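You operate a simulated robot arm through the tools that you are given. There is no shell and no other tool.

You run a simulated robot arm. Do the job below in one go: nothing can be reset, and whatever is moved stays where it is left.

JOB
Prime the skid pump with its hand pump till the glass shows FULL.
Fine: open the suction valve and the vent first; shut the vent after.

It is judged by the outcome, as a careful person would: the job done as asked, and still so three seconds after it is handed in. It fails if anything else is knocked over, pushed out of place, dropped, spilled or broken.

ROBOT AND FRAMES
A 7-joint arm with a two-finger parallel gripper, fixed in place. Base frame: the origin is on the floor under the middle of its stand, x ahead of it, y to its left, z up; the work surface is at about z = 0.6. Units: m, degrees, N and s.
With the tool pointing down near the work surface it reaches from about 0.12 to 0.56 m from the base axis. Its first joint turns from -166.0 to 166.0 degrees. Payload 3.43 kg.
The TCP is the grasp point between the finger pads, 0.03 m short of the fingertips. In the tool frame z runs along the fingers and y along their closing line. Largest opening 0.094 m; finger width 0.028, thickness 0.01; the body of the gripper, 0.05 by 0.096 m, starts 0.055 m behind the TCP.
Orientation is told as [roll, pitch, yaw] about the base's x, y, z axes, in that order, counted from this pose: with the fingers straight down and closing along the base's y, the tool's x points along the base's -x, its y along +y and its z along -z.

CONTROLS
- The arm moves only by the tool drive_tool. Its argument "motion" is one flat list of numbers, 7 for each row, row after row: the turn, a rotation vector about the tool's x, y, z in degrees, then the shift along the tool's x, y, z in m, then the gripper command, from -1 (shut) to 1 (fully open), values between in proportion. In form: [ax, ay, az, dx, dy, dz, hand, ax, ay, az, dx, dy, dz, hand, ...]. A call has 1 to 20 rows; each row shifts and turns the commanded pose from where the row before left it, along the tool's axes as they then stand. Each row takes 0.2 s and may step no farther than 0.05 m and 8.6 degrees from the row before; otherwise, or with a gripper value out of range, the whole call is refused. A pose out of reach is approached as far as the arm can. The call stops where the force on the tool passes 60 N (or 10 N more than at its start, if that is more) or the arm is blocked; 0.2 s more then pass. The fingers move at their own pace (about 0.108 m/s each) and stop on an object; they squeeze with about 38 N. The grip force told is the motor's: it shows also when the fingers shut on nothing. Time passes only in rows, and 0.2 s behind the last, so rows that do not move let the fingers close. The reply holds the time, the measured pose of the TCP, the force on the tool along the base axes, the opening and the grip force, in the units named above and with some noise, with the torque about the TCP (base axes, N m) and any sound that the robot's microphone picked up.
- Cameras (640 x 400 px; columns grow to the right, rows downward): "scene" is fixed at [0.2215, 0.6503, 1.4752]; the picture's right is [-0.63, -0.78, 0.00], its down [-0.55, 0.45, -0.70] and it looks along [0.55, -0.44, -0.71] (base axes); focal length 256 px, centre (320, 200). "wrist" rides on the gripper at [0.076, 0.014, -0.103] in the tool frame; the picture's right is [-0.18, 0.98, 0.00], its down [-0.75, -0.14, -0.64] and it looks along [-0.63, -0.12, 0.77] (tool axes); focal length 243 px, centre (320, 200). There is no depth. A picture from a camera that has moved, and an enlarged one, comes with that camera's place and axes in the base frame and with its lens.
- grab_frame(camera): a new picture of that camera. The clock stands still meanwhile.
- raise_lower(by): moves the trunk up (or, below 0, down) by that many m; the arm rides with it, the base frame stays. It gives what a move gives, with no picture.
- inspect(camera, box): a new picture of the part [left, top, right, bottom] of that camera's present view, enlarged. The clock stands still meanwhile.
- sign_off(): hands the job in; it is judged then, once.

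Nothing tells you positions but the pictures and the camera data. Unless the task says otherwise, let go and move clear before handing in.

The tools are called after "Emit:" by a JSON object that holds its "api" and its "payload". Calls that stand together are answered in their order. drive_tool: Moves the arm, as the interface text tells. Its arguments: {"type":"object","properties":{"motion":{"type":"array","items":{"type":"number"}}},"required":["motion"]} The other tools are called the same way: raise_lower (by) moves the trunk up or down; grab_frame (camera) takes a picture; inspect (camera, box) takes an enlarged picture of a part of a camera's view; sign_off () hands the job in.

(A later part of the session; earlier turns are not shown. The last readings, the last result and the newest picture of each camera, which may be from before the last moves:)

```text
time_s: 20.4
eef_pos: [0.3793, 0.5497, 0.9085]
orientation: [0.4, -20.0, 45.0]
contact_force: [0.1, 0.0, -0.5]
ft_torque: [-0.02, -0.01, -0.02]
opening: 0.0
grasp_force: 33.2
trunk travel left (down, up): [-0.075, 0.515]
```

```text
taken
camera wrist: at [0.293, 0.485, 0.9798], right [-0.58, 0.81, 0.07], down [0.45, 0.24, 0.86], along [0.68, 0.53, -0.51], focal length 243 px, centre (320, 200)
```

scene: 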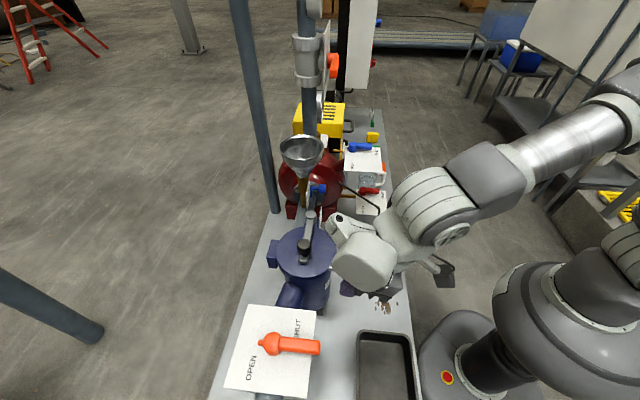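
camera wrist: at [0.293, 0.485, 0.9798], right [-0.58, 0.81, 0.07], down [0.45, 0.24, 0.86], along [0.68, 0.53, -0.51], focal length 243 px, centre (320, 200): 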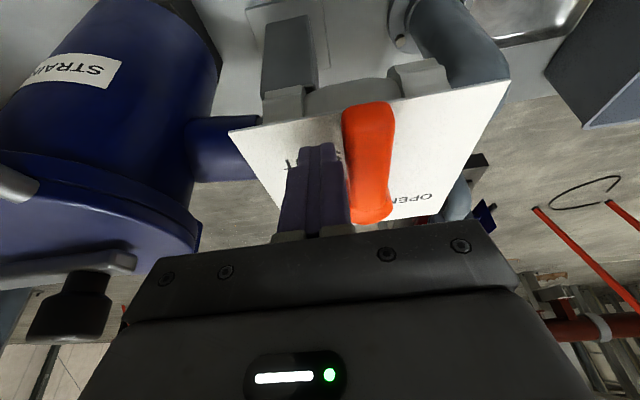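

The fingers are alongside the handle, just about to touch. Now I'll sweep the handle along its arc toward OPEN, first half.

Emit:
{"api": "drive_tool", "payload": {"motion": [0, 0, 0, 0.0021, 0.01135, -0.0008, -1, 0, 0, 0, 0.0021, 0.01135, -0.0007, -1, 0, 0, 0, 0.0005, 0.0077, -0.0002, -1, 0, 0, 0, 0.0005, 0.0076, -0.0002, -1, 0, 0, 0, -0.0015, 0.0082, 0.0005, -1, 0, 0, 0, -0.0016, 0.0081, 0.0006, -1]}}

Emit:
{"api": "grab_frame", "payload": {"camera": "wrist"}}

Emit:
{"api": "inspect", "payload": {"camera": "scene", "box": [200, 240, 380, 400]}}

```text
time_s: 21.8
eef_pos: [0.3373, 0.5853, 0.9094]
orientation: [0.5, -20.0, 45.0]
contact_force: [0.3, -0.5, 0.1]
ft_torque: [-0.02, -0.03, -0.01]
opening: 0.0
grasp_force: 33.0
trunk travel left (down, up): [-0.075, 0.515]
```

```text
taken
camera wrist: at [0.2524, 0.5208, 0.9811], right [-0.58, 0.81, 0.07], down [0.45, 0.24, 0.86], along [0.68, 0.53, -0.51], focal length 243 px, centre (320, 200)
```

wrist: 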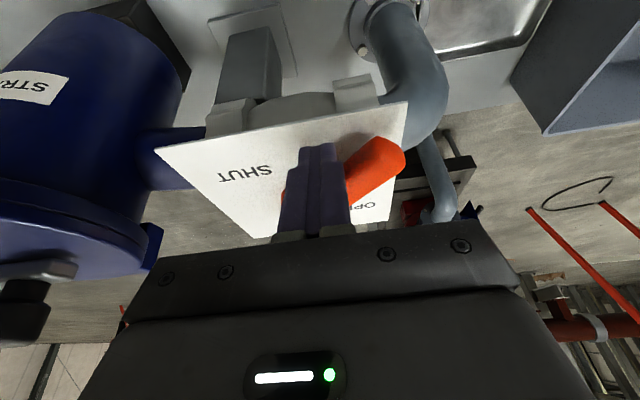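

```text
2.50 times, centred on (290, 320) of scene
camera zoom: at [0.2215, 0.6503, 1.4752], right [-0.63, -0.78, 0.0], down [-0.55, 0.45, -0.7], along [0.55, -0.44, -0.71], focal length 641 px, centre (395, -100)
```

zoom: 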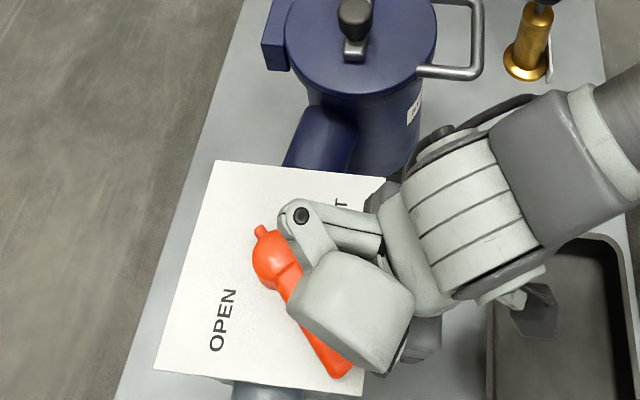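

The handle is turning smoothly (about halfway). I'll continue the arc to the full OPEN position.

Emit:
{"api": "drive_tool", "payload": {"motion": [0, 0, 0, -0.0038, 0.0079, 0.0014, -1, 0, 0, 0, -0.0038, 0.0078, 0.0014, -1, 0, 0, 0, -0.0061, 0.0068, 0.0022, -1, 0, 0, 0, -0.0061, 0.0068, 0.0022, -1, 0, 0, 0, -0.0081, 0.0047, 0.0029, -1, 0, 0, 0, -0.0081, 0.0047, 0.0029, -1]}}

Emit:
{"api": "grab_frame", "payload": {"camera": "wrist"}}

Emit:
{"api": "inspect", "payload": {"camera": "scene", "box": [200, 240, 380, 400]}}

```text
time_s: 23.2
eef_pos: [0.3373, 0.6409, 0.9079]
orientation: [0.4, -20.0, 45.1]
contact_force: [0.2, 0.7, 0.2]
ft_torque: [-0.03, 0.0, 0.01]
opening: 0.0
grasp_force: 32.8
trunk travel left (down, up): [-0.075, 0.515]
```

```text
taken
camera wrist: at [0.2517, 0.5752, 0.9783], right [-0.58, 0.81, 0.07], down [0.45, 0.24, 0.86], along [0.68, 0.53, -0.51], focal length 243 px, centre (320, 200)
```

wrist: 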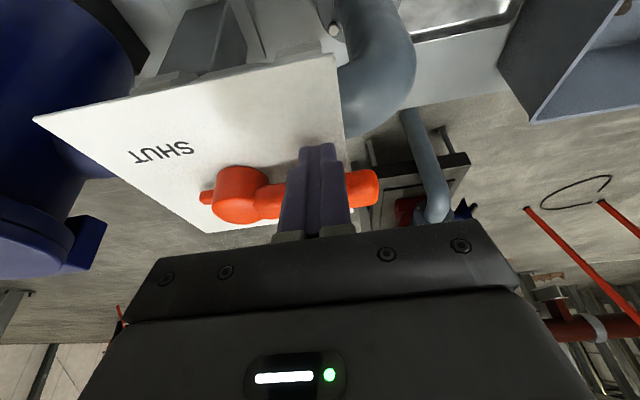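

```text
2.50 times, centred on (290, 320) of scene
camera zoom: at [0.2215, 0.6503, 1.4752], right [-0.63, -0.78, 0.0], down [-0.55, 0.45, -0.7], along [0.55, -0.44, -0.71], focal length 641 px, centre (395, -100)
```

zoom: 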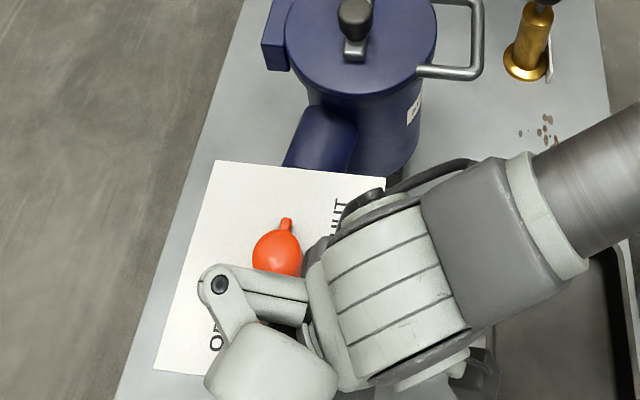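

The handle now looks parallel to the pipe. I'll press slightly further to confirm it's at its stop.

Emit:
{"api": "drive_tool", "payload": {"motion": [0, 0, 0, -0.0038, 0.001, 0.0014, -1, 0, 0, 0, -0.0038, 0.001, 0.0014, -1]}}

Emit:
{"api": "inspect", "payload": {"camera": "wrist", "box": [180, 80, 420, 240]}}

Emit:
{"api": "inspect", "payload": {"camera": "scene", "box": [200, 280, 320, 400]}}

```text
time_s: 23.8
eef_pos: [0.3386, 0.6435, 0.9079]
orientation: [0.5, -19.5, 45.0]
contact_force: [-22.8, -38.0, -4.0]
ft_torque: [-0.9, 0.68, -0.27]
opening: 0.0
grasp_force: 33.1
trunk travel left (down, up): [-0.075, 0.515]
```

```text
2.50 times, centred on (300, 160) of wrist
camera zoom: at [0.2534, 0.5786, 0.9793], right [-0.57, 0.82, 0.07], down [0.45, 0.25, 0.86], along [0.68, 0.52, -0.51], focal length 606 px, centre (370, 300)
```

zoom: 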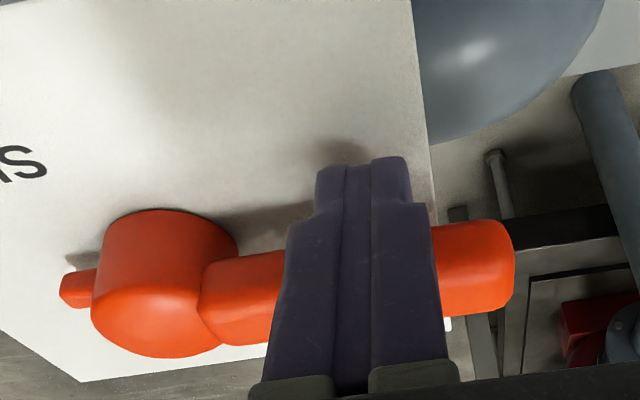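

```text
3.33 times, centred on (260, 340) of scene
camera zoom: at [0.2215, 0.6503, 1.4752], right [-0.63, -0.78, 0.0], down [-0.55, 0.45, -0.7], along [0.55, -0.44, -0.71], focal length 854 px, centre (520, -267)
```

zoom: 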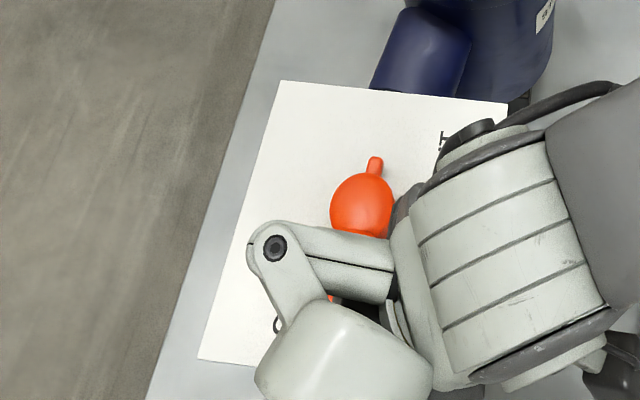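

The suction valve is at its stop (force rose to ~44 N) in OPEN. I'll back off and rise clear.

Emit:
{"api": "drive_tool", "payload": {"motion": [0, 0, 0, 0.0188, 0, -0.0068, -1, 0, 0, 0, 0.0188, 0, -0.0068, -1, 0, 0, 0, -0.0128, 0, -0.0353, -1, 0, 0, 0, -0.0128, 0, -0.0353, -1, 0, 0, 0, -0.0128, 0, -0.0353, -1, 0, 0, 0, -0.0128, 0, -0.0353, -1, 0, 0, 0, 0.047, 0, 0, -1, 0, 0, 0, 0.047, 0, 0, -1]}}

Emit:
{"api": "grab_frame", "payload": {"camera": "scene"}}

Emit:
{"api": "grab_frame", "payload": {"camera": "wrist"}}

```text
time_s: 25.6
eef_pos: [0.2529, 0.5555, 1.0271]
orientation: [0.5, -20.0, 45.0]
contact_force: [-0.4, 1.3, -0.7]
ft_torque: [0.01, 0.01, 0.04]
opening: 0.0
grasp_force: 33.1
trunk travel left (down, up): [-0.075, 0.515]
```

```text
taken
```

scene: 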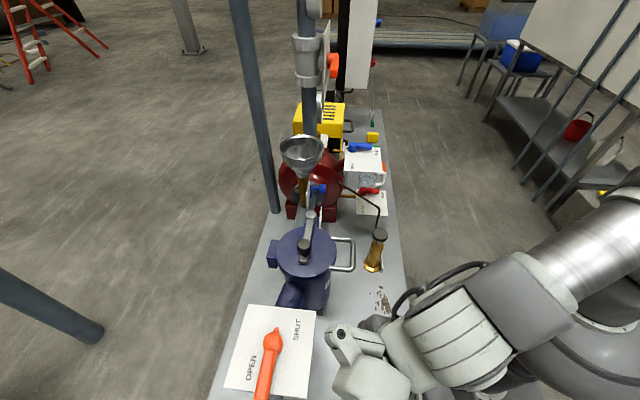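

```text
taken
camera wrist: at [0.1677, 0.4908, 1.0983], right [-0.57, 0.82, 0.07], down [0.45, 0.24, 0.86], along [0.68, 0.53, -0.51], focal length 243 px, centre (320, 200)
```

wrist: 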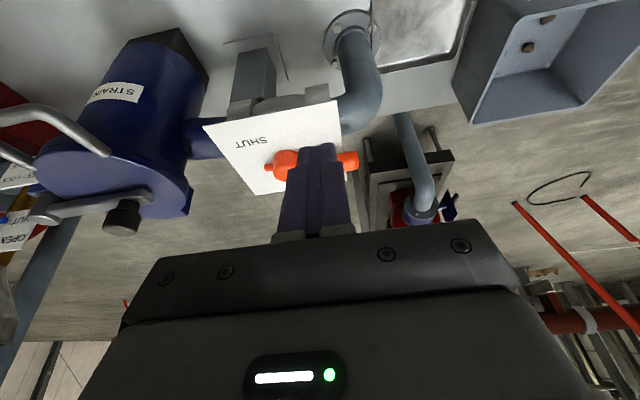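

Suction valve confirmed at OPEN. Now I'll rise, pull back, and travel right across to in front of the blue vent valve at a moderate height.

Emit:
{"api": "drive_tool", "payload": {"motion": [0, 0, 0, 0.0275, 0, -0.034, -1, 0, 0, 0, 0.0275, 0, -0.034, -1, 0, 0, 0, 0.0275, 0, -0.034, -1, 0, 0, 0, 0.0275, 0, -0.034, -1, 0, 0, 0, 0, -0.0485, 0, -1, 0, 0, 0, 0, -0.0485, 0, -1, 0, 0, 0, 0, -0.0485, 0, -1, 0, 0, 0, 0, -0.0485, 0, -1, 0, 0, 0, 0, -0.0485, 0, -1, 0, 0, 0, 0, -0.0485, 0, -1, 0, 0, 0, 0, -0.0485, 0, -1, 0, 0, 0, 0, -0.0485, 0, -1, 0, 0, 0, 0, -0.0485, 0, -1, 0, 0, 0, 0, -0.0485, 0, -1, 0, 0, 0, 0, -0.0485, 0, -1, 0, 0, 0, 0, -0.0485, 0, -1, 0, 0, 0, 0, -0.0485, 0, -1]}}

Emit:
{"api": "grab_frame", "payload": {"camera": "wrist"}}

Emit:
{"api": "grab_frame", "payload": {"camera": "scene"}}

```text
time_s: 29.2
eef_pos: [0.5951, 0.0024, 1.1113]
orientation: [0.5, -19.9, 45.0]
contact_force: [0.7, -0.1, 0.1]
ft_torque: [-0.01, -0.02, -0.01]
opening: 0.0
grasp_force: 33.1
trunk travel left (down, up): [-0.075, 0.515]
```

```text
taken
camera wrist: at [0.5092, -0.0631, 1.1822], right [-0.57, 0.82, 0.07], down [0.45, 0.24, 0.86], along [0.68, 0.53, -0.51], focal length 243 px, centre (320, 200)
```

wrist: 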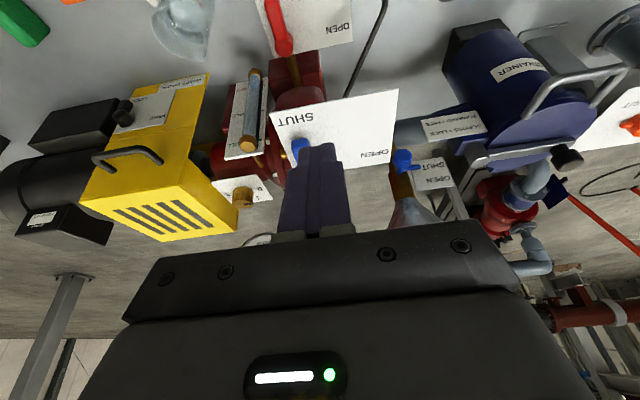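

```text
taken
```

scene: 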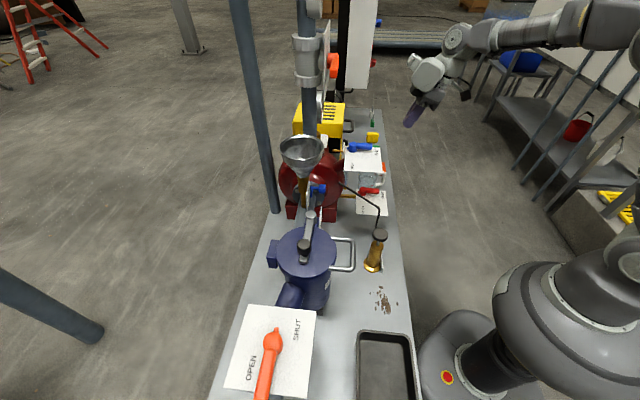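

The arm is in front of the vent. I'll yaw the tool to about 15° (better reach along the arm's direction), raise the trunk by 0.1 for comfort, and open the fingers out of the way for a clear close view.

Emit:
{"api": "drive_tool", "payload": {"motion": [2.565, 0, 7.048, 0, 0, 0, -1, 2.565, 0, 7.048, 0, 0, 0, -1, 2.565, 0, 7.048, 0, 0, 0, -1, 2.565, 0, 7.048, 0, 0, 0, -1]}}

Emit:
{"api": "raise_lower", "payload": {"by": 0.1}}

Emit:
{"api": "grab_frame", "payload": {"camera": "wrist"}}

```text
time_s: 30.2
eef_pos: [0.5925, 0.0027, 1.1115]
orientation: [0.4, -19.6, 14.8]
contact_force: [0.1, 0.5, 0.3]
ft_torque: [0.01, 0.0, 0.04]
opening: 0.0
grasp_force: 33.0
trunk travel left (down, up): [-0.075, 0.515]
```

```text
time_s: 31.5
eef_pos: [0.594, 0.0038, 1.2117]
orientation: [0.5, -19.6, 15.0]
contact_force: [-0.4, 0.3, 0.1]
ft_torque: [-0.04, 0.03, 0.0]
opening: 0.0
grasp_force: 32.9
trunk travel left (down, up): [-0.175, 0.415]
```

```text
taken
camera wrist: at [0.4867, -0.0103, 1.2829], right [-0.09, 0.99, 0.07], down [0.51, -0.01, 0.86], along [0.85, 0.11, -0.51], focal length 243 px, centre (320, 200)
```

wrist: 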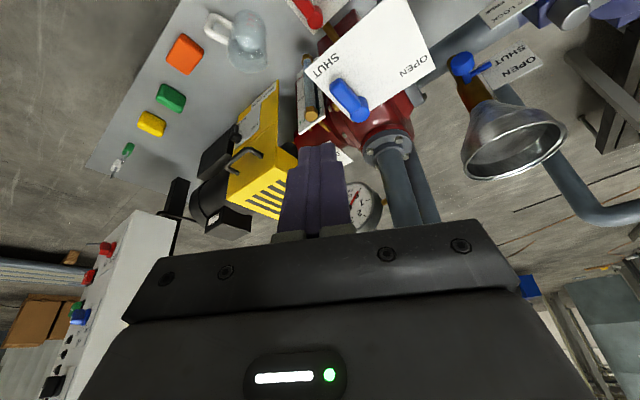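

Emit:
{"api": "inspect", "payload": {"camera": "wrist", "box": [290, 0, 450, 130]}}

Emit:
{"api": "inspect", "payload": {"camera": "scene", "box": [330, 125, 400, 170]}}

```text
3.08 times, centred on (370, 65) of wrist
camera zoom: at [0.4867, -0.0103, 1.2829], right [-0.09, 0.99, 0.07], down [0.51, -0.01, 0.86], along [0.85, 0.11, -0.51], focal length 746 px, centre (166, 615)
```

zoom: 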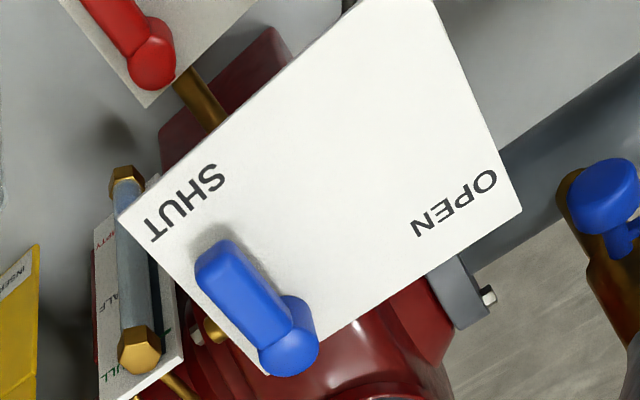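

```text
8.89 times, centred on (365, 148) of scene
camera zoom: at [0.2215, 0.6503, 1.4752], right [-0.63, -0.78, 0.0], down [-0.55, 0.45, -0.7], along [0.55, -0.44, -0.71], focal length 2278 px, centre (-80, 667)
```

zoom: 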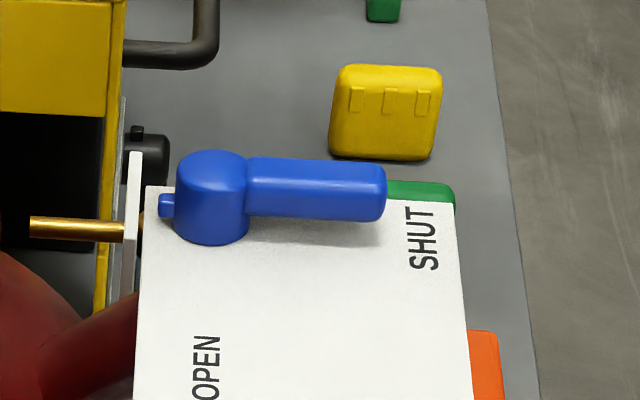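

The vent's hub is at about [0.735, 0.096], handle z 0.975–0.994, plate z≈0.96, tip toward me. I'll approach with closed fingers to the handle's right (+s) side, stopping at 80% to check.

Emit:
{"api": "drive_tool", "payload": {"motion": [0, 0, 0, -0.00864, -0.00228, 0.0387, -1, 0, 0, 0, -0.00864, -0.00228, 0.0387, -1, 0, 0, 0, -0.00864, -0.00228, 0.0387, -1, 0, 0, 0, -0.00864, -0.00228, 0.0387, -1, 0, 0, 0, -0.00864, -0.00228, 0.0387, -1]}}

Emit:
{"api": "grab_frame", "payload": {"camera": "wrist"}}

Emit:
{"api": "inspect", "payload": {"camera": "scene", "box": [320, 90, 420, 170]}}

```text
time_s: 32.7
eef_pos: [0.6959, 0.021, 1.0453]
orientation: [0.4, -19.9, 15.1]
contact_force: [-0.3, -0.1, -0.1]
ft_torque: [0.0, 0.02, 0.0]
opening: 0.0002
grasp_force: 32.7
trunk travel left (down, up): [-0.175, 0.415]
```

```text
taken
camera wrist: at [0.59, 0.0078, 1.1167], right [-0.09, 0.99, 0.07], down [0.51, -0.01, 0.86], along [0.85, 0.11, -0.51], focal length 243 px, centre (320, 200)
```

wrist: 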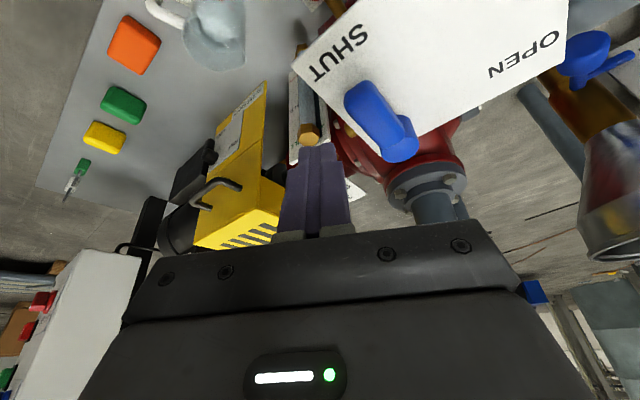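

```text
5.00 times, centred on (370, 130) of scene
camera zoom: at [0.2215, 0.6503, 1.4752], right [-0.63, -0.78, 0.0], down [-0.55, 0.45, -0.7], along [0.55, -0.44, -0.71], focal length 1282 px, centre (70, 550)
```

zoom: 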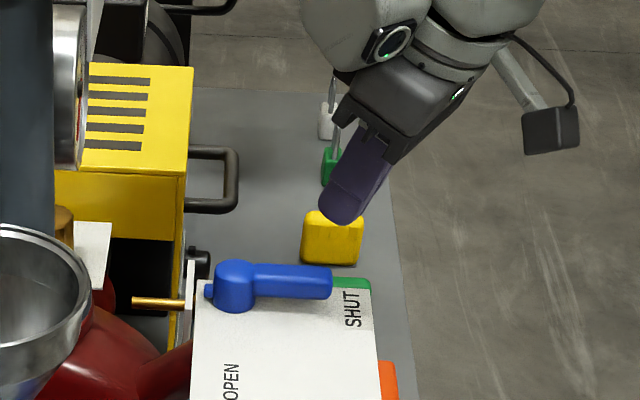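

Fingers are on the correct (+s) side and above handle level. I'll lower the rest of the way.

Emit:
{"api": "drive_tool", "payload": {"motion": [0, 0, 0, -0.0066, -0.0022, 0.0253, -1, 0, 0, 0, -0.0066, -0.0022, 0.0253, -1]}}

Emit:
{"api": "grab_frame", "payload": {"camera": "wrist"}}

Emit:
{"api": "inspect", "payload": {"camera": "scene", "box": [320, 110, 420, 170]}}

```text
time_s: 33.3
eef_pos: [0.7259, 0.0287, 1.0002]
orientation: [0.4, -19.9, 15.1]
contact_force: [1.2, 0.0, 0.6]
ft_torque: [0.0, 0.03, -0.02]
opening: 0.0
grasp_force: 32.9
trunk travel left (down, up): [-0.175, 0.415]
```

```text
taken
camera wrist: at [0.6204, 0.0144, 1.0718], right [-0.09, 0.99, 0.07], down [0.51, -0.01, 0.86], along [0.85, 0.11, -0.51], focal length 243 px, centre (320, 200)
```

wrist: 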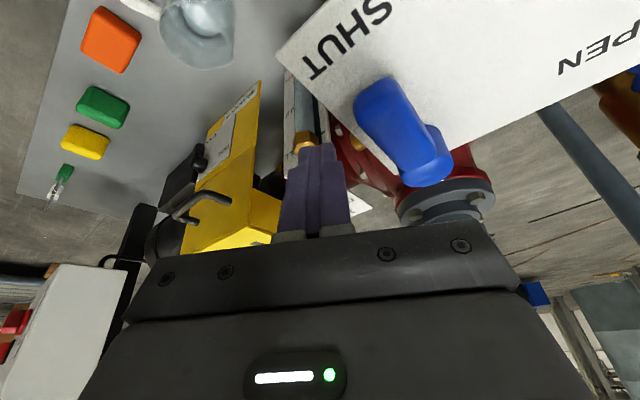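

```text
6.40 times, centred on (370, 140) of scene
camera zoom: at [0.2215, 0.6503, 1.4752], right [-0.63, -0.78, 0.0], down [-0.55, 0.45, -0.7], along [0.55, -0.44, -0.71], focal length 1640 px, centre (0, 584)
```

zoom: 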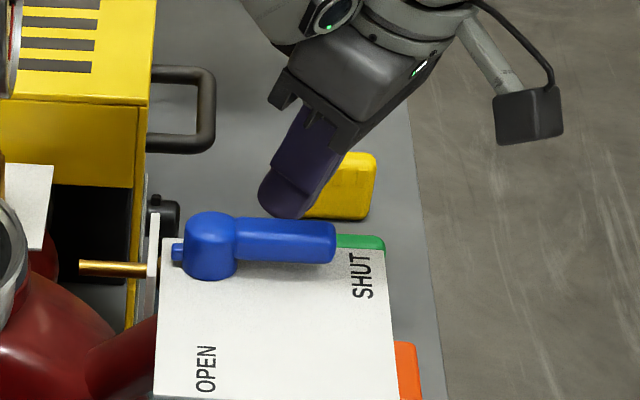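

Fingers are level with the handle, on its far-right side. Now I'll sweep it toward OPEN, first third, checking force.

Emit:
{"api": "drive_tool", "payload": {"motion": [0, 0, 0, 0.0055, 0.0066, -0.002, -1, 0, 0, 0, 0.0055, 0.0066, -0.002, -1, 0, 0, 0, 0.0058, 0.006, -0.0021, -1, 0, 0, 0, 0.0058, 0.0061, -0.0021, -1, 0, 0, 0, 0.0039, 0.0079, -0.0014, -1, 0, 0, 0, 0.0038, 0.0079, -0.0014, -1]}}

Emit:
{"api": "grab_frame", "payload": {"camera": "wrist"}}

Emit:
{"api": "inspect", "payload": {"camera": "scene", "box": [320, 110, 420, 170]}}

```text
time_s: 34.7
eef_pos: [0.6852, 0.0562, 1.0021]
orientation: [0.4, -19.7, 15.0]
contact_force: [-0.6, -0.6, 0.5]
ft_torque: [0.01, 0.02, -0.01]
opening: 0.0
grasp_force: 33.1
trunk travel left (down, up): [-0.175, 0.415]
```

```text
taken
camera wrist: at [0.5788, 0.0421, 1.073], right [-0.09, 0.99, 0.07], down [0.51, -0.01, 0.86], along [0.85, 0.11, -0.51], focal length 243 px, centre (320, 200)
```

wrist: 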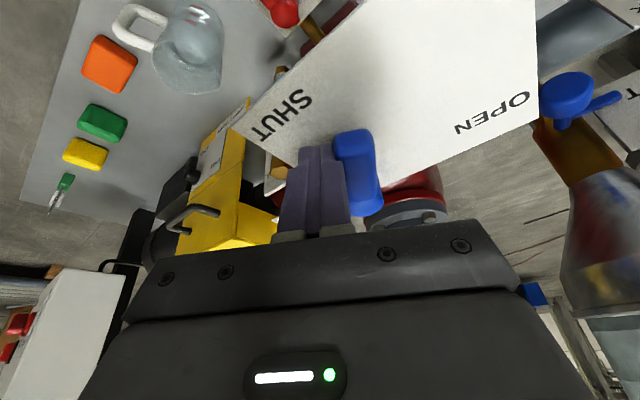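

```text
6.40 times, centred on (370, 140) of scene
camera zoom: at [0.2215, 0.6503, 1.4752], right [-0.63, -0.78, 0.0], down [-0.55, 0.45, -0.7], along [0.55, -0.44, -0.71], focal length 1640 px, centre (0, 584)
```

zoom: 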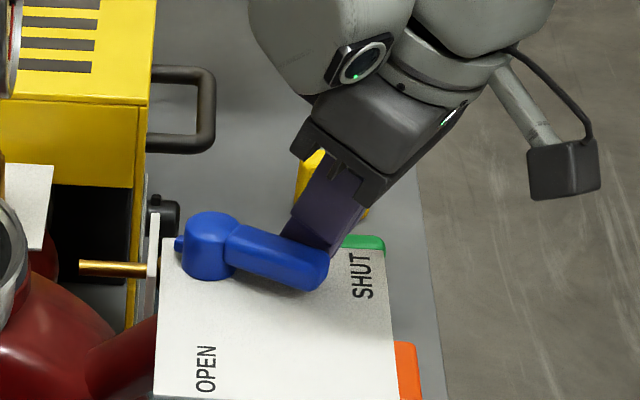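

It's turning with negligible resistance. Continuing the arc, slightly closer to the hub so I don't slip off the tip.

Emit:
{"api": "drive_tool", "payload": {"motion": [0, 0, 0, -0.0005, 0.0067, 0.0002, -1, 0, 0, 0, -0.0006, 0.0068, 0.0002, -1, 0, 0, 0, 0.0012, 0.0057, -0.0004, -1, 0, 0, 0, 0.0012, 0.0057, -0.0005, -1, 0, 0, 0, -0.0003, 0.0065, 0.0001, -1, 0, 0, 0, -0.0004, 0.0065, 0.0001, -1]}}

Emit:
{"api": "grab_frame", "payload": {"camera": "wrist"}}

Emit:
{"api": "inspect", "payload": {"camera": "scene", "box": [320, 110, 420, 170]}}

```text
time_s: 36.1
eef_pos: [0.6767, 0.0929, 1.0018]
orientation: [0.5, -19.7, 15.1]
contact_force: [-0.8, -0.8, 0.1]
ft_torque: [-0.01, -0.01, 0.03]
opening: 0.0002
grasp_force: 32.4
trunk travel left (down, up): [-0.175, 0.415]
```

```text
taken
camera wrist: at [0.569, 0.0786, 1.0726], right [-0.09, 0.99, 0.07], down [0.51, -0.01, 0.86], along [0.85, 0.11, -0.51], focal length 243 px, centre (320, 200)
```

wrist: 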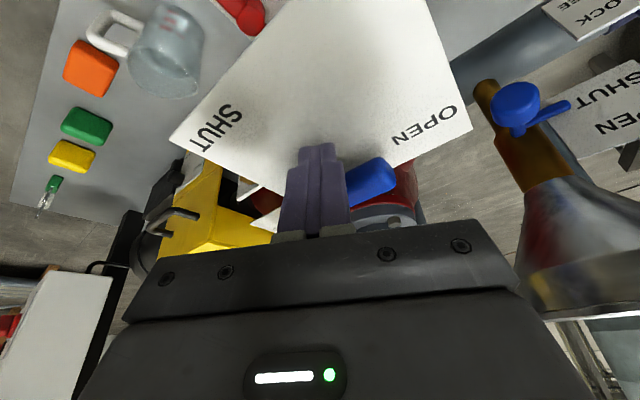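

```text
6.40 times, centred on (370, 140) of scene
camera zoom: at [0.2215, 0.6503, 1.4752], right [-0.63, -0.78, 0.0], down [-0.55, 0.45, -0.7], along [0.55, -0.44, -0.71], focal length 1640 px, centre (0, 584)
```

zoom: 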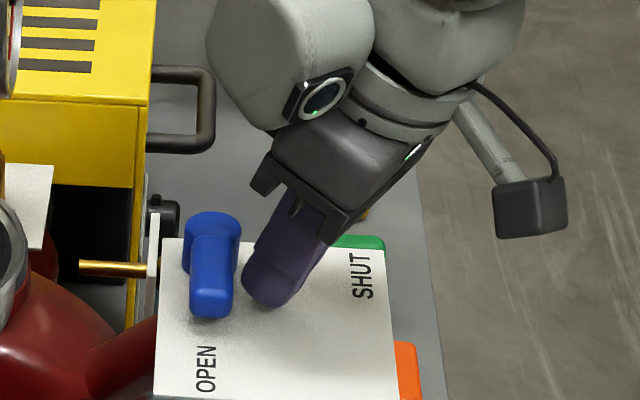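

The handle is almost at OPEN. I'll press gently on to the stop.

Emit:
{"api": "drive_tool", "payload": {"motion": [0, 0, 0, -0.0023, 0.0065, 0.0008, -1, 0, 0, 0, -0.0024, 0.0066, 0.0009, -1]}}

Emit:
{"api": "inspect", "payload": {"camera": "scene", "box": [320, 110, 420, 170]}}

```text
time_s: 36.7
eef_pos: [0.676, 0.0965, 1.0028]
orientation: [0.3, -19.6, 14.6]
contact_force: [-7.9, -37.4, -4.4]
ft_torque: [-0.92, 0.29, -0.6]
opening: 0.0
grasp_force: 32.3
trunk travel left (down, up): [-0.175, 0.415]
```

```text
6.40 times, centred on (370, 140) of scene
camera zoom: at [0.2215, 0.6503, 1.4752], right [-0.63, -0.78, 0.0], down [-0.55, 0.45, -0.7], along [0.55, -0.44, -0.71], focal length 1640 px, centre (0, 584)
```

zoom: 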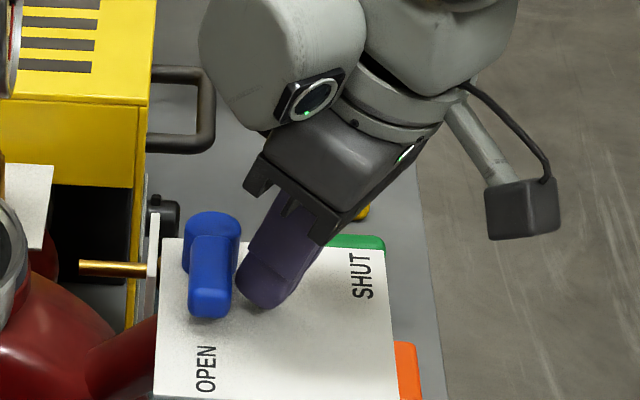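

The vent is at its OPEN stop. I'll back off from it, rise, and retreat, then look at it and the sight glass.

Emit:
{"api": "drive_tool", "payload": {"motion": [0, 0, 0, 0.0102, -0.0063, -0.0037, -1, 0, 0, 0, 0.0102, -0.0062, -0.0037, -1, 0, 0, 0, -0.0113, 0, -0.0313, -1, 0, 0, 0, -0.0113, 0, -0.0313, -1, 0, 0, 0, -0.0113, 0, -0.0313, -1, 0, 0, 0, 0.047, 0, -0.017, -1, 0, 0, 0, 0.047, 0, -0.017, -1]}}

Emit:
{"api": "grab_frame", "payload": {"camera": "scene"}}

Emit:
{"api": "grab_frame", "payload": {"camera": "wrist"}}

```text
time_s: 38.3
eef_pos: [0.5625, 0.0635, 1.1045]
orientation: [0.4, -19.8, 15.1]
contact_force: [-0.7, 0.0, 0.2]
ft_torque: [0.01, -0.02, 0.02]
opening: 0.0
grasp_force: 32.5
trunk travel left (down, up): [-0.175, 0.415]
```

```text
taken
```

scene: 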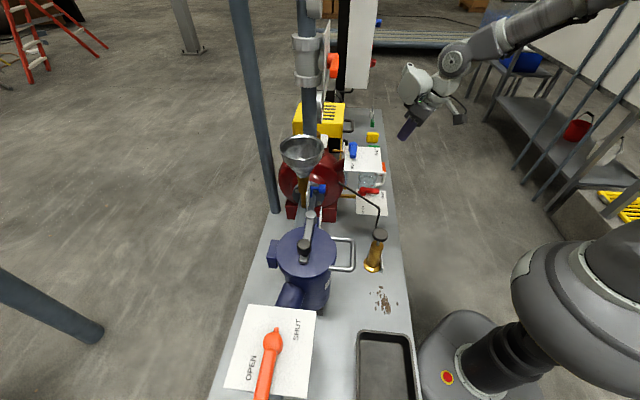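

```text
taken
camera wrist: at [0.456, 0.0499, 1.1754], right [-0.09, 0.99, 0.07], down [0.51, -0.01, 0.86], along [0.85, 0.11, -0.51], focal length 243 px, centre (320, 200)
```

wrist: 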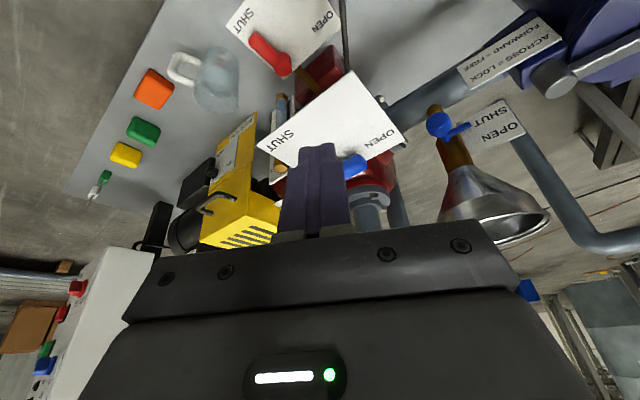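

Both valves now show OPEN. Next is the hand pump: knob top at about [0.495, 0.172, 0.785]. I'll re-orient the tool straight down at 45° yaw and look at the pump and its small plate from the robot side.

Emit:
{"api": "drive_tool", "payload": {"motion": [-2.55, 0, -7.05, 0, 0, 0, -1, -2.55, 0, -7.05, 0, 0, 0, -1, -2.55, 0, -7.05, 0, 0, 0, -1, -2.55, 0, -7.05, 0, 0, 0, -1, 0, 6.67, 0, 0, 0, 0, 0, 0, 6.67, 0, 0, 0, 0, 1, 0, 6.67, 0, 0, 0, 0, 1, 0, 0, 0, 0.0272, 0.0205, 0.025, 1, 0, 0, 0, 0.0272, 0.0205, 0.025, 1, 0, 0, 0, 0.0272, 0.0205, 0.025, 1, 0, 0, 0, 0.0272, 0.0205, 0.025, 1, 0, 0, 0, 0.0272, 0.0205, 0.025, 1, 0, 0, 0, 0.0272, 0.0205, 0.025, 1]}}

Emit:
{"api": "grab_frame", "payload": {"camera": "wrist"}}

Emit:
{"api": "grab_frame", "payload": {"camera": "scene"}}

```text
time_s: 41.1
eef_pos: [0.3593, 0.0337, 0.9516]
orientation: [0.4, 0.0, 45.3]
contact_force: [0.1, 0.0, -0.2]
ft_torque: [-0.03, -0.01, 0.0]
opening: 0.0939
grasp_force: 0.1
trunk travel left (down, up): [-0.175, 0.415]
```

```text
taken
camera wrist: at [0.2952, -0.0097, 1.0546], right [-0.57, 0.82, 0.01], down [0.63, 0.43, 0.64], along [0.52, 0.37, -0.77], focal length 243 px, centre (320, 200)
```

wrist: 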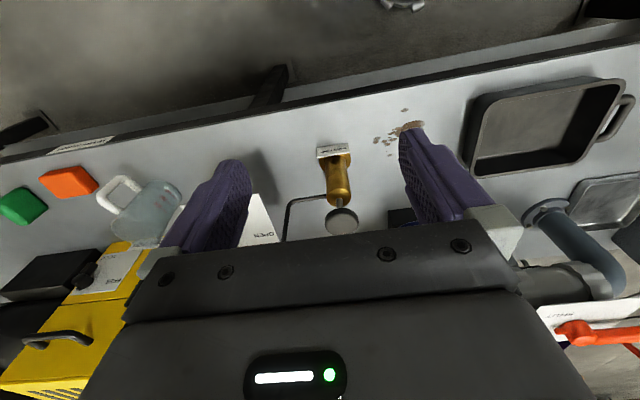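

```text
taken
```

scene: 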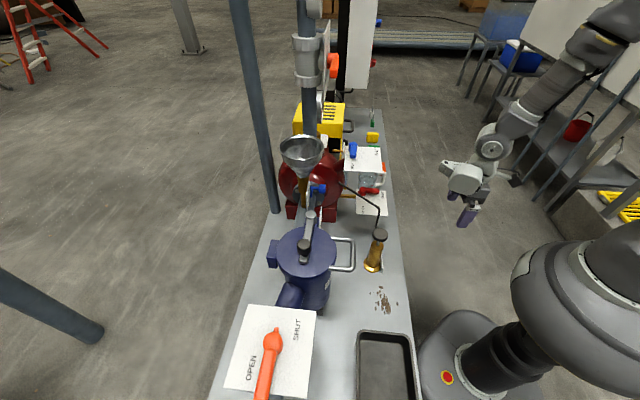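

Emit:
{"api": "inspect", "payload": {"camera": "wrist", "box": [290, 130, 390, 240]}}

Emit:
{"api": "inspect", "payload": {"camera": "wrist", "box": [310, 140, 360, 165]}}

Emit:
{"api": "inspect", "payload": {"camera": "scene", "box": [350, 220, 414, 280]}}

Emit:
{"api": "inspect", "payload": {"camera": "wrist", "box": [0, 120, 140, 220]}}

```text
3.64 times, centred on (340, 185) of wrist
camera zoom: at [0.2952, -0.0097, 1.0546], right [-0.57, 0.82, 0.01], down [0.63, 0.43, 0.64], along [0.52, 0.37, -0.77], focal length 882 px, centre (247, 254)
```

zoom: 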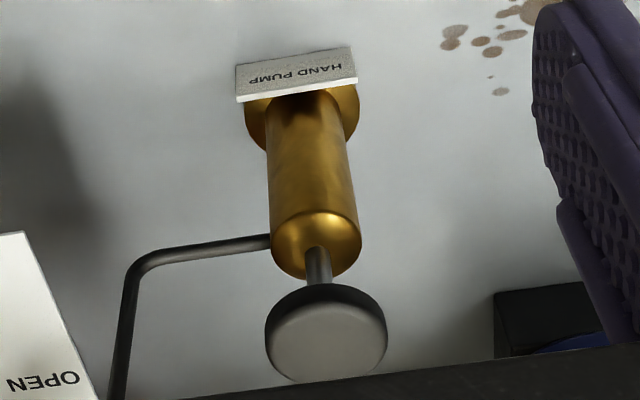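

```text
12.80 times, centred on (335, 152) of wrist
camera zoom: at [0.2952, -0.0097, 1.0546], right [-0.57, 0.82, 0.01], down [0.63, 0.43, 0.64], along [0.52, 0.37, -0.77], focal length 3106 px, centre (128, 808)
```

zoom: 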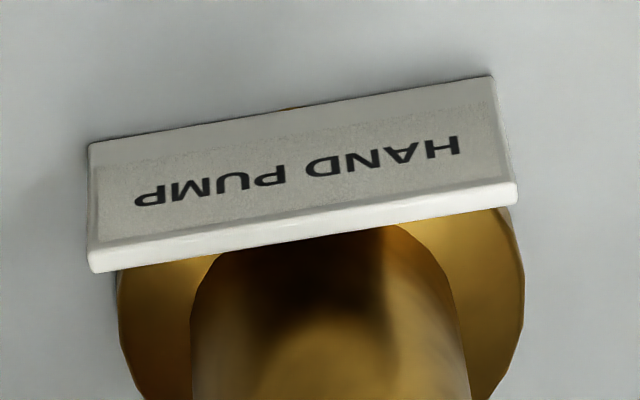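

```text
6.67 times, centred on (382, 250) of scene
camera zoom: at [0.2215, 0.6503, 1.4752], right [-0.63, -0.78, 0.0], down [-0.55, 0.45, -0.7], along [0.55, -0.44, -0.71], focal length 1709 px, centre (-93, -133)
```

zoom: 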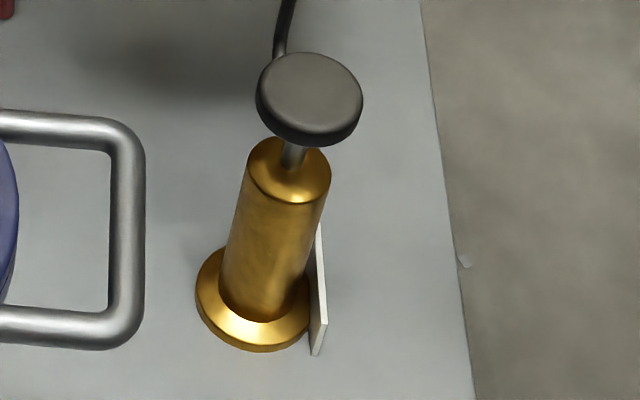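

```text
4.00 times, centred on (70, 170) of wrist
camera zoom: at [0.2952, -0.0097, 1.0546], right [-0.57, 0.82, 0.01], down [0.63, 0.43, 0.64], along [0.52, 0.37, -0.77], focal length 970 px, centre (1320, 320)
```

zoom: 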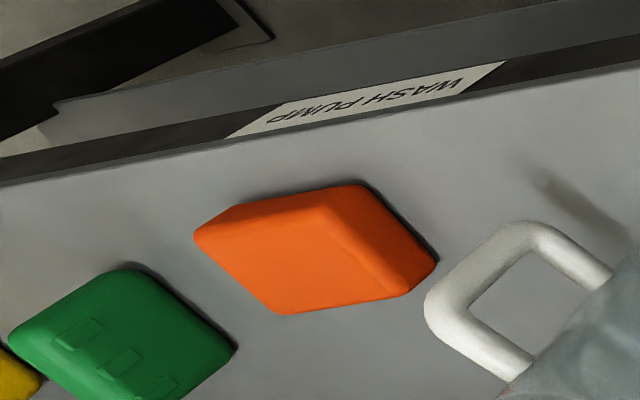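

The plate reads "HAND PUMP"; knob top is at about [0.495, 0.173, 0.795], ~50 mm wide, with the hose leaving on the +s side. I'll yaw to 0° so the fingers straddle the knob clear of the hose and move above it.

Emit:
{"api": "drive_tool", "payload": {"motion": [0, 0, 7.55, 0, 0, 0, 1, 0, 0, 7.55, 0, 0, 0, 1, 0, 0, 7.55, 0, 0, 0, 1, 0, 0, 7.55, 0, 0, 0, 1, 0, 0, 7.55, 0, 0, 0, 1, 0, 0, 7.55, 0, 0, 0, 1, 0, 0, 0, -0.02714, 0.02786, 0.01, 1, 0, 0, 0, -0.02714, 0.02786, 0.01, 1, 0, 0, 0, -0.02714, 0.02786, 0.01, 1, 0, 0, 0, -0.02714, 0.02786, 0.01, 1, 0, 0, 0, -0.02714, 0.02786, 0.01, 1]}}

Emit:
{"api": "grab_frame", "payload": {"camera": "wrist"}}

Emit:
{"api": "grab_frame", "payload": {"camera": "scene"}}

```text
time_s: 43.5
eef_pos: [0.4956, 0.1745, 0.9032]
orientation: [0.3, 0.3, -0.1]
contact_force: [0.0, 0.3, 0.0]
ft_torque: [0.01, 0.0, -0.01]
opening: 0.094
grasp_force: 0.1
trunk travel left (down, up): [-0.175, 0.415]
```

```text
taken
camera wrist: at [0.4207, 0.1897, 1.0062], right [0.19, 0.98, 0.0], down [0.76, -0.15, 0.64], along [0.63, -0.12, -0.77], focal length 243 px, centre (320, 200)
```

wrist: 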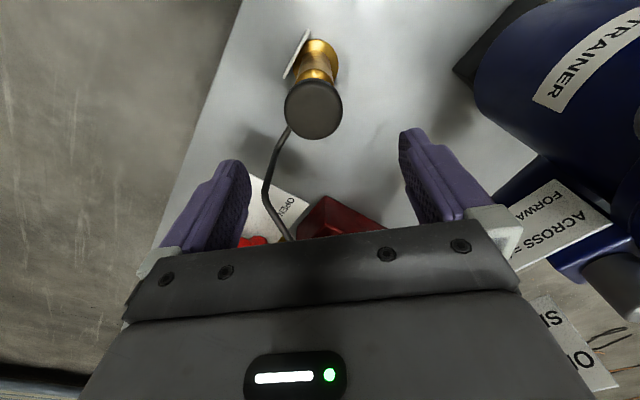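

```text
taken
```

scene: 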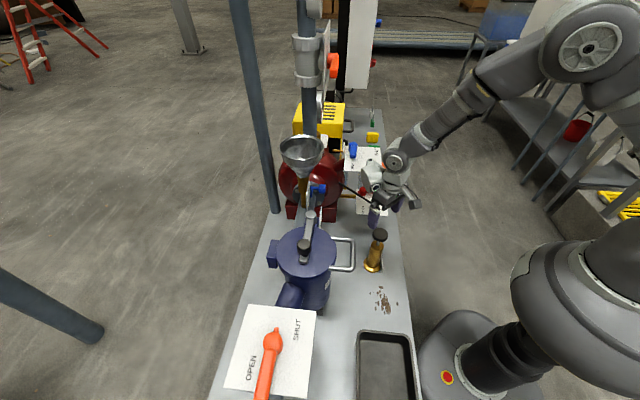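

The knob is centred between the fingers (offset about 3 mm). I'll descend to knob height with fingers open.

Emit:
{"api": "drive_tool", "payload": {"motion": [0, 0, 0, 0.001, -0.0015, 0.03, 1, 0, 0, 0, 0.001, -0.0015, 0.03, 1, 0, 0, 0, 0, 0, 0.02, 1, 0, 0, 0, 0, 0, 0.016, 1]}}

Emit:
{"api": "grab_frame", "payload": {"camera": "wrist"}}

Emit:
{"api": "inspect", "payload": {"camera": "scene", "box": [330, 180, 430, 280]}}

```text
time_s: 44.5
eef_pos: [0.4947, 0.1713, 0.81]
orientation: [0.3, 0.3, -0.2]
contact_force: [0.3, -0.4, -0.3]
ft_torque: [-0.01, 0.02, -0.01]
opening: 0.0939
grasp_force: 0.0
trunk travel left (down, up): [-0.175, 0.415]
```

```text
taken
camera wrist: at [0.4184, 0.1858, 0.9135], right [0.19, 0.98, 0.0], down [0.76, -0.15, 0.64], along [0.63, -0.12, -0.77], focal length 243 px, centre (320, 200)
```

wrist: 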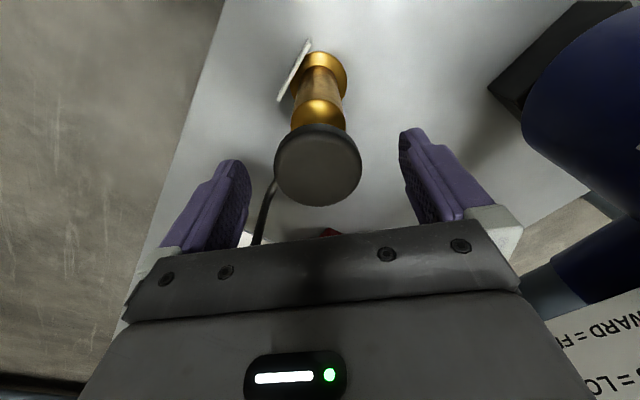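

```text
4.00 times, centred on (380, 230) of scene
camera zoom: at [0.2215, 0.6503, 1.4752], right [-0.63, -0.78, 0.0], down [-0.55, 0.45, -0.7], along [0.55, -0.44, -0.71], focal length 1025 px, centre (80, 80)
```

zoom: 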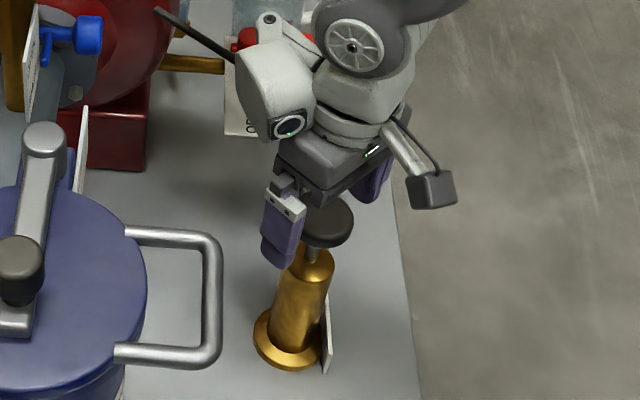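

The knob top is about z=0.788, so I'll go down another 14 mm for a proper bite and close the fingers.

Emit:
{"api": "drive_tool", "payload": {"motion": [0, 0, 0, 0, 0, 0.014, 1, 0, 0, 0, 0, 0, 0, 0, 0, 0, 0, 0, 0, 0, -1, 0, 0, 0, 0, 0, 0, -1, 0, 0, 0, 0, 0, 0, -1]}}

Emit:
{"api": "grab_frame", "payload": {"camera": "wrist"}}

Emit:
{"api": "inspect", "payload": {"camera": "scene", "box": [330, 180, 430, 280]}}

```text
time_s: 45.7
eef_pos: [0.4924, 0.1686, 0.7948]
orientation: [0.3, 0.2, -0.2]
contact_force: [-1.0, -5.6, -1.3]
ft_torque: [-0.06, -0.08, -0.07]
opening: 0.0512
grasp_force: 45.1
trunk travel left (down, up): [-0.175, 0.415]
```

```text
taken
camera wrist: at [0.4172, 0.1846, 0.8985], right [0.19, 0.98, 0.0], down [0.76, -0.15, 0.64], along [0.63, -0.12, -0.77], focal length 243 px, centre (320, 200)
```

wrist: 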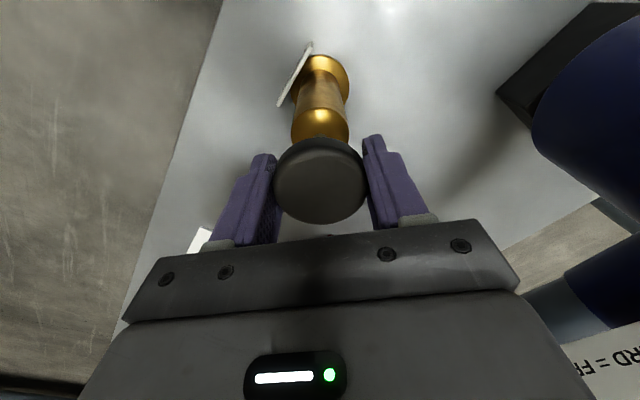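

```text
4.00 times, centred on (380, 230) of scene
camera zoom: at [0.2215, 0.6503, 1.4752], right [-0.63, -0.78, 0.0], down [-0.55, 0.45, -0.7], along [0.55, -0.44, -0.71], focal length 1025 px, centre (80, 80)
```

zoom: 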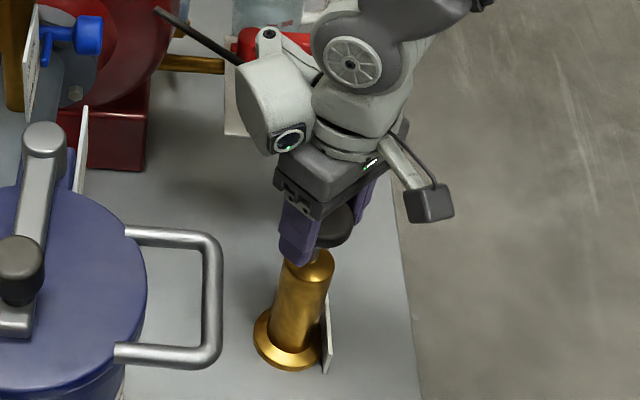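

I have the knob gripped (51 mm). Now a gentle pull upward to find the stroke.

Emit:
{"api": "drive_tool", "payload": {"motion": [0, 0, 0, 0, 0, -0.008, -1, 0, 0, 0, 0, 0, -0.008, -1, 0, 0, 0, 0, 0, -0.008, -1]}}

Emit:
{"api": "inspect", "payload": {"camera": "scene", "box": [330, 180, 430, 280]}}

```text
time_s: 46.5
eef_pos: [0.4932, 0.1691, 0.8162]
orientation: [0.1, 0.7, -0.2]
contact_force: [-1.9, -10.4, -32.7]
ft_torque: [-0.18, 0.03, -0.02]
opening: 0.051
grasp_force: 45.4
trunk travel left (down, up): [-0.175, 0.415]
```

```text
4.00 times, centred on (380, 230) of scene
camera zoom: at [0.2215, 0.6503, 1.4752], right [-0.63, -0.78, 0.0], down [-0.55, 0.45, -0.7], along [0.55, -0.44, -0.71], focal length 1025 px, centre (80, 80)
```

zoom: 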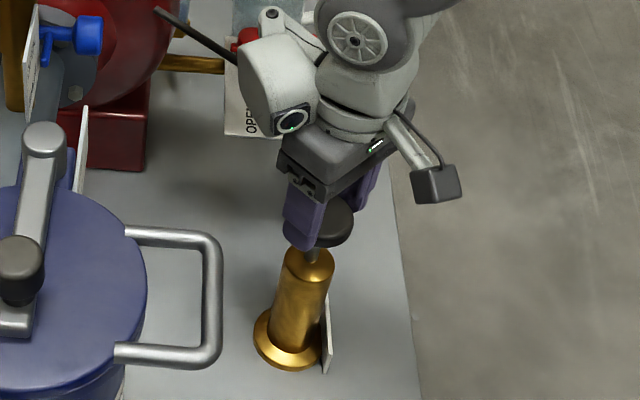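

Emit:
{"api": "grab_frame", "payload": {"camera": "wrist"}}

Emit:
{"api": "inspect", "payload": {"camera": "scene", "box": [350, 215, 414, 265]}}

```text
taken
camera wrist: at [0.4175, 0.1847, 0.9197], right [0.19, 0.98, 0.0], down [0.76, -0.15, 0.63], along [0.62, -0.12, -0.77], focal length 243 px, centre (320, 200)
```

wrist: 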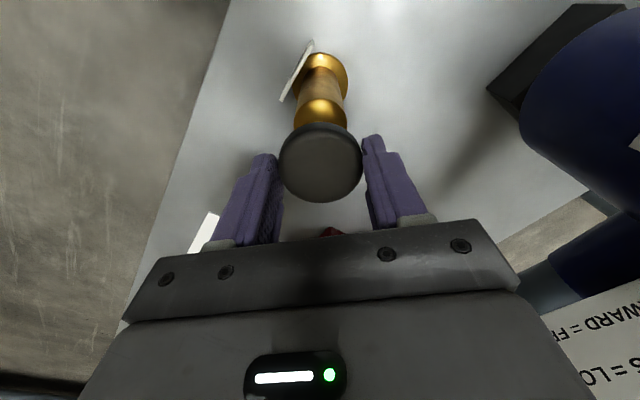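

```text
8.00 times, centred on (382, 240) of scene
camera zoom: at [0.2215, 0.6503, 1.4752], right [-0.63, -0.78, 0.0], down [-0.55, 0.45, -0.7], along [0.55, -0.44, -0.71], focal length 2051 px, centre (-176, -120)
```

zoom: 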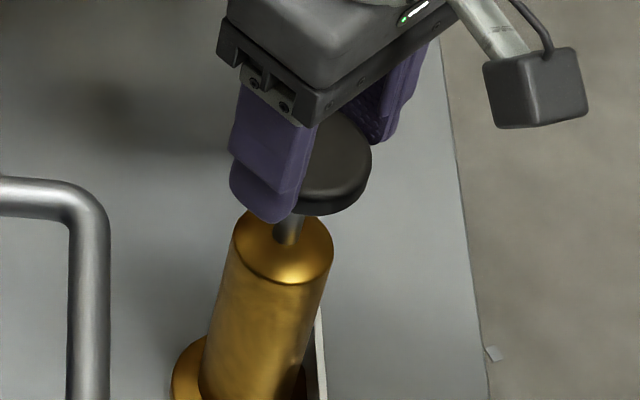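

The knob slid in my fingers while staying at the same height – it's already at the top of its stroke. So the working stroke is a push down; I'll re-grip lower on the knob and push down gently.

Emit:
{"api": "drive_tool", "payload": {"motion": [0, 0, 0, 0, 0, 0.004, 0.3, 0, 0, 0, 0, 0, 0.01, 0.3, 0, 0, 0, 0, 0, 0.009, 0.3, 0, 0, 0, 0, 0, 0, -1, 0, 0, 0, 0, 0, 0, -1, 0, 0, 0, 0, 0, 0, -1]}}

Emit:
{"api": "grab_frame", "payload": {"camera": "wrist"}}

```text
time_s: 47.9
eef_pos: [0.4928, 0.1693, 0.7944]
orientation: [0.3, 0.3, -0.2]
contact_force: [2.9, -10.6, 1.5]
ft_torque: [-0.14, -0.19, -0.28]
opening: 0.0518
grasp_force: 44.8
trunk travel left (down, up): [-0.175, 0.415]
```

```text
taken
camera wrist: at [0.417, 0.1846, 0.8979], right [0.19, 0.98, 0.0], down [0.76, -0.15, 0.64], along [0.63, -0.12, -0.77], focal length 243 px, centre (320, 200)
```

wrist: 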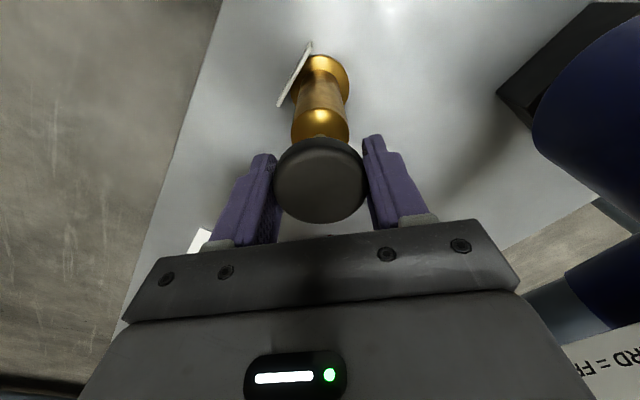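

Good grip again. Relieving a small sideways load and pushing down in small steps.

Emit:
{"api": "drive_tool", "payload": {"motion": [0, 0, 0, 0, -0.002, 0, -1, 0, 0, 0, 0, 0, 0.005, -1, 0, 0, 0, 0, 0, 0.005, -1, 0, 0, 0, 0, 0, 0.005, -1, 0, 0, 0, 0, 0, 0.005, -1]}}

Emit:
{"api": "grab_frame", "payload": {"camera": "wrist"}}

Emit:
{"api": "inspect", "payload": {"camera": "scene", "box": [350, 215, 414, 265]}}

```text
time_s: 49.1
eef_pos: [0.4924, 0.17, 0.7738]
orientation: [0.4, 0.3, -0.1]
contact_force: [3.9, 10.6, 5.1]
ft_torque: [0.14, 0.19, 0.35]
opening: 0.0516
grasp_force: 44.7
trunk travel left (down, up): [-0.175, 0.415]
```

```text
taken
camera wrist: at [0.4171, 0.1843, 0.8772], right [0.19, 0.98, 0.01], down [0.76, -0.15, 0.64], along [0.63, -0.11, -0.77], focal length 243 px, centre (320, 200)
```

wrist: 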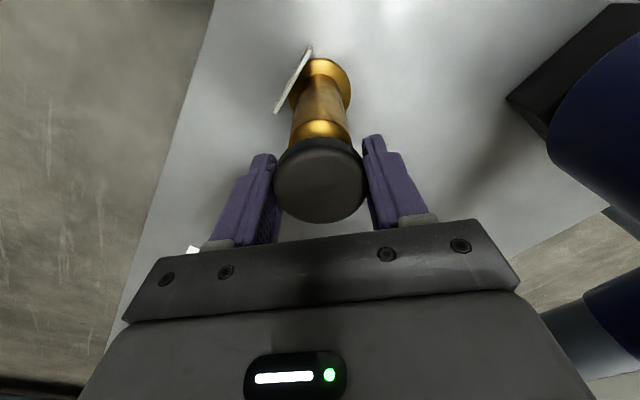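

```text
8.00 times, centred on (382, 240) of scene
camera zoom: at [0.2215, 0.6503, 1.4752], right [-0.63, -0.78, 0.0], down [-0.55, 0.45, -0.7], along [0.55, -0.44, -0.71], focal length 2051 px, centre (-176, -120)
```

zoom: 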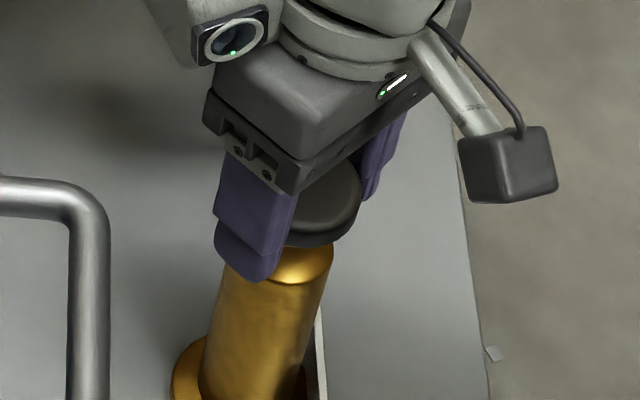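

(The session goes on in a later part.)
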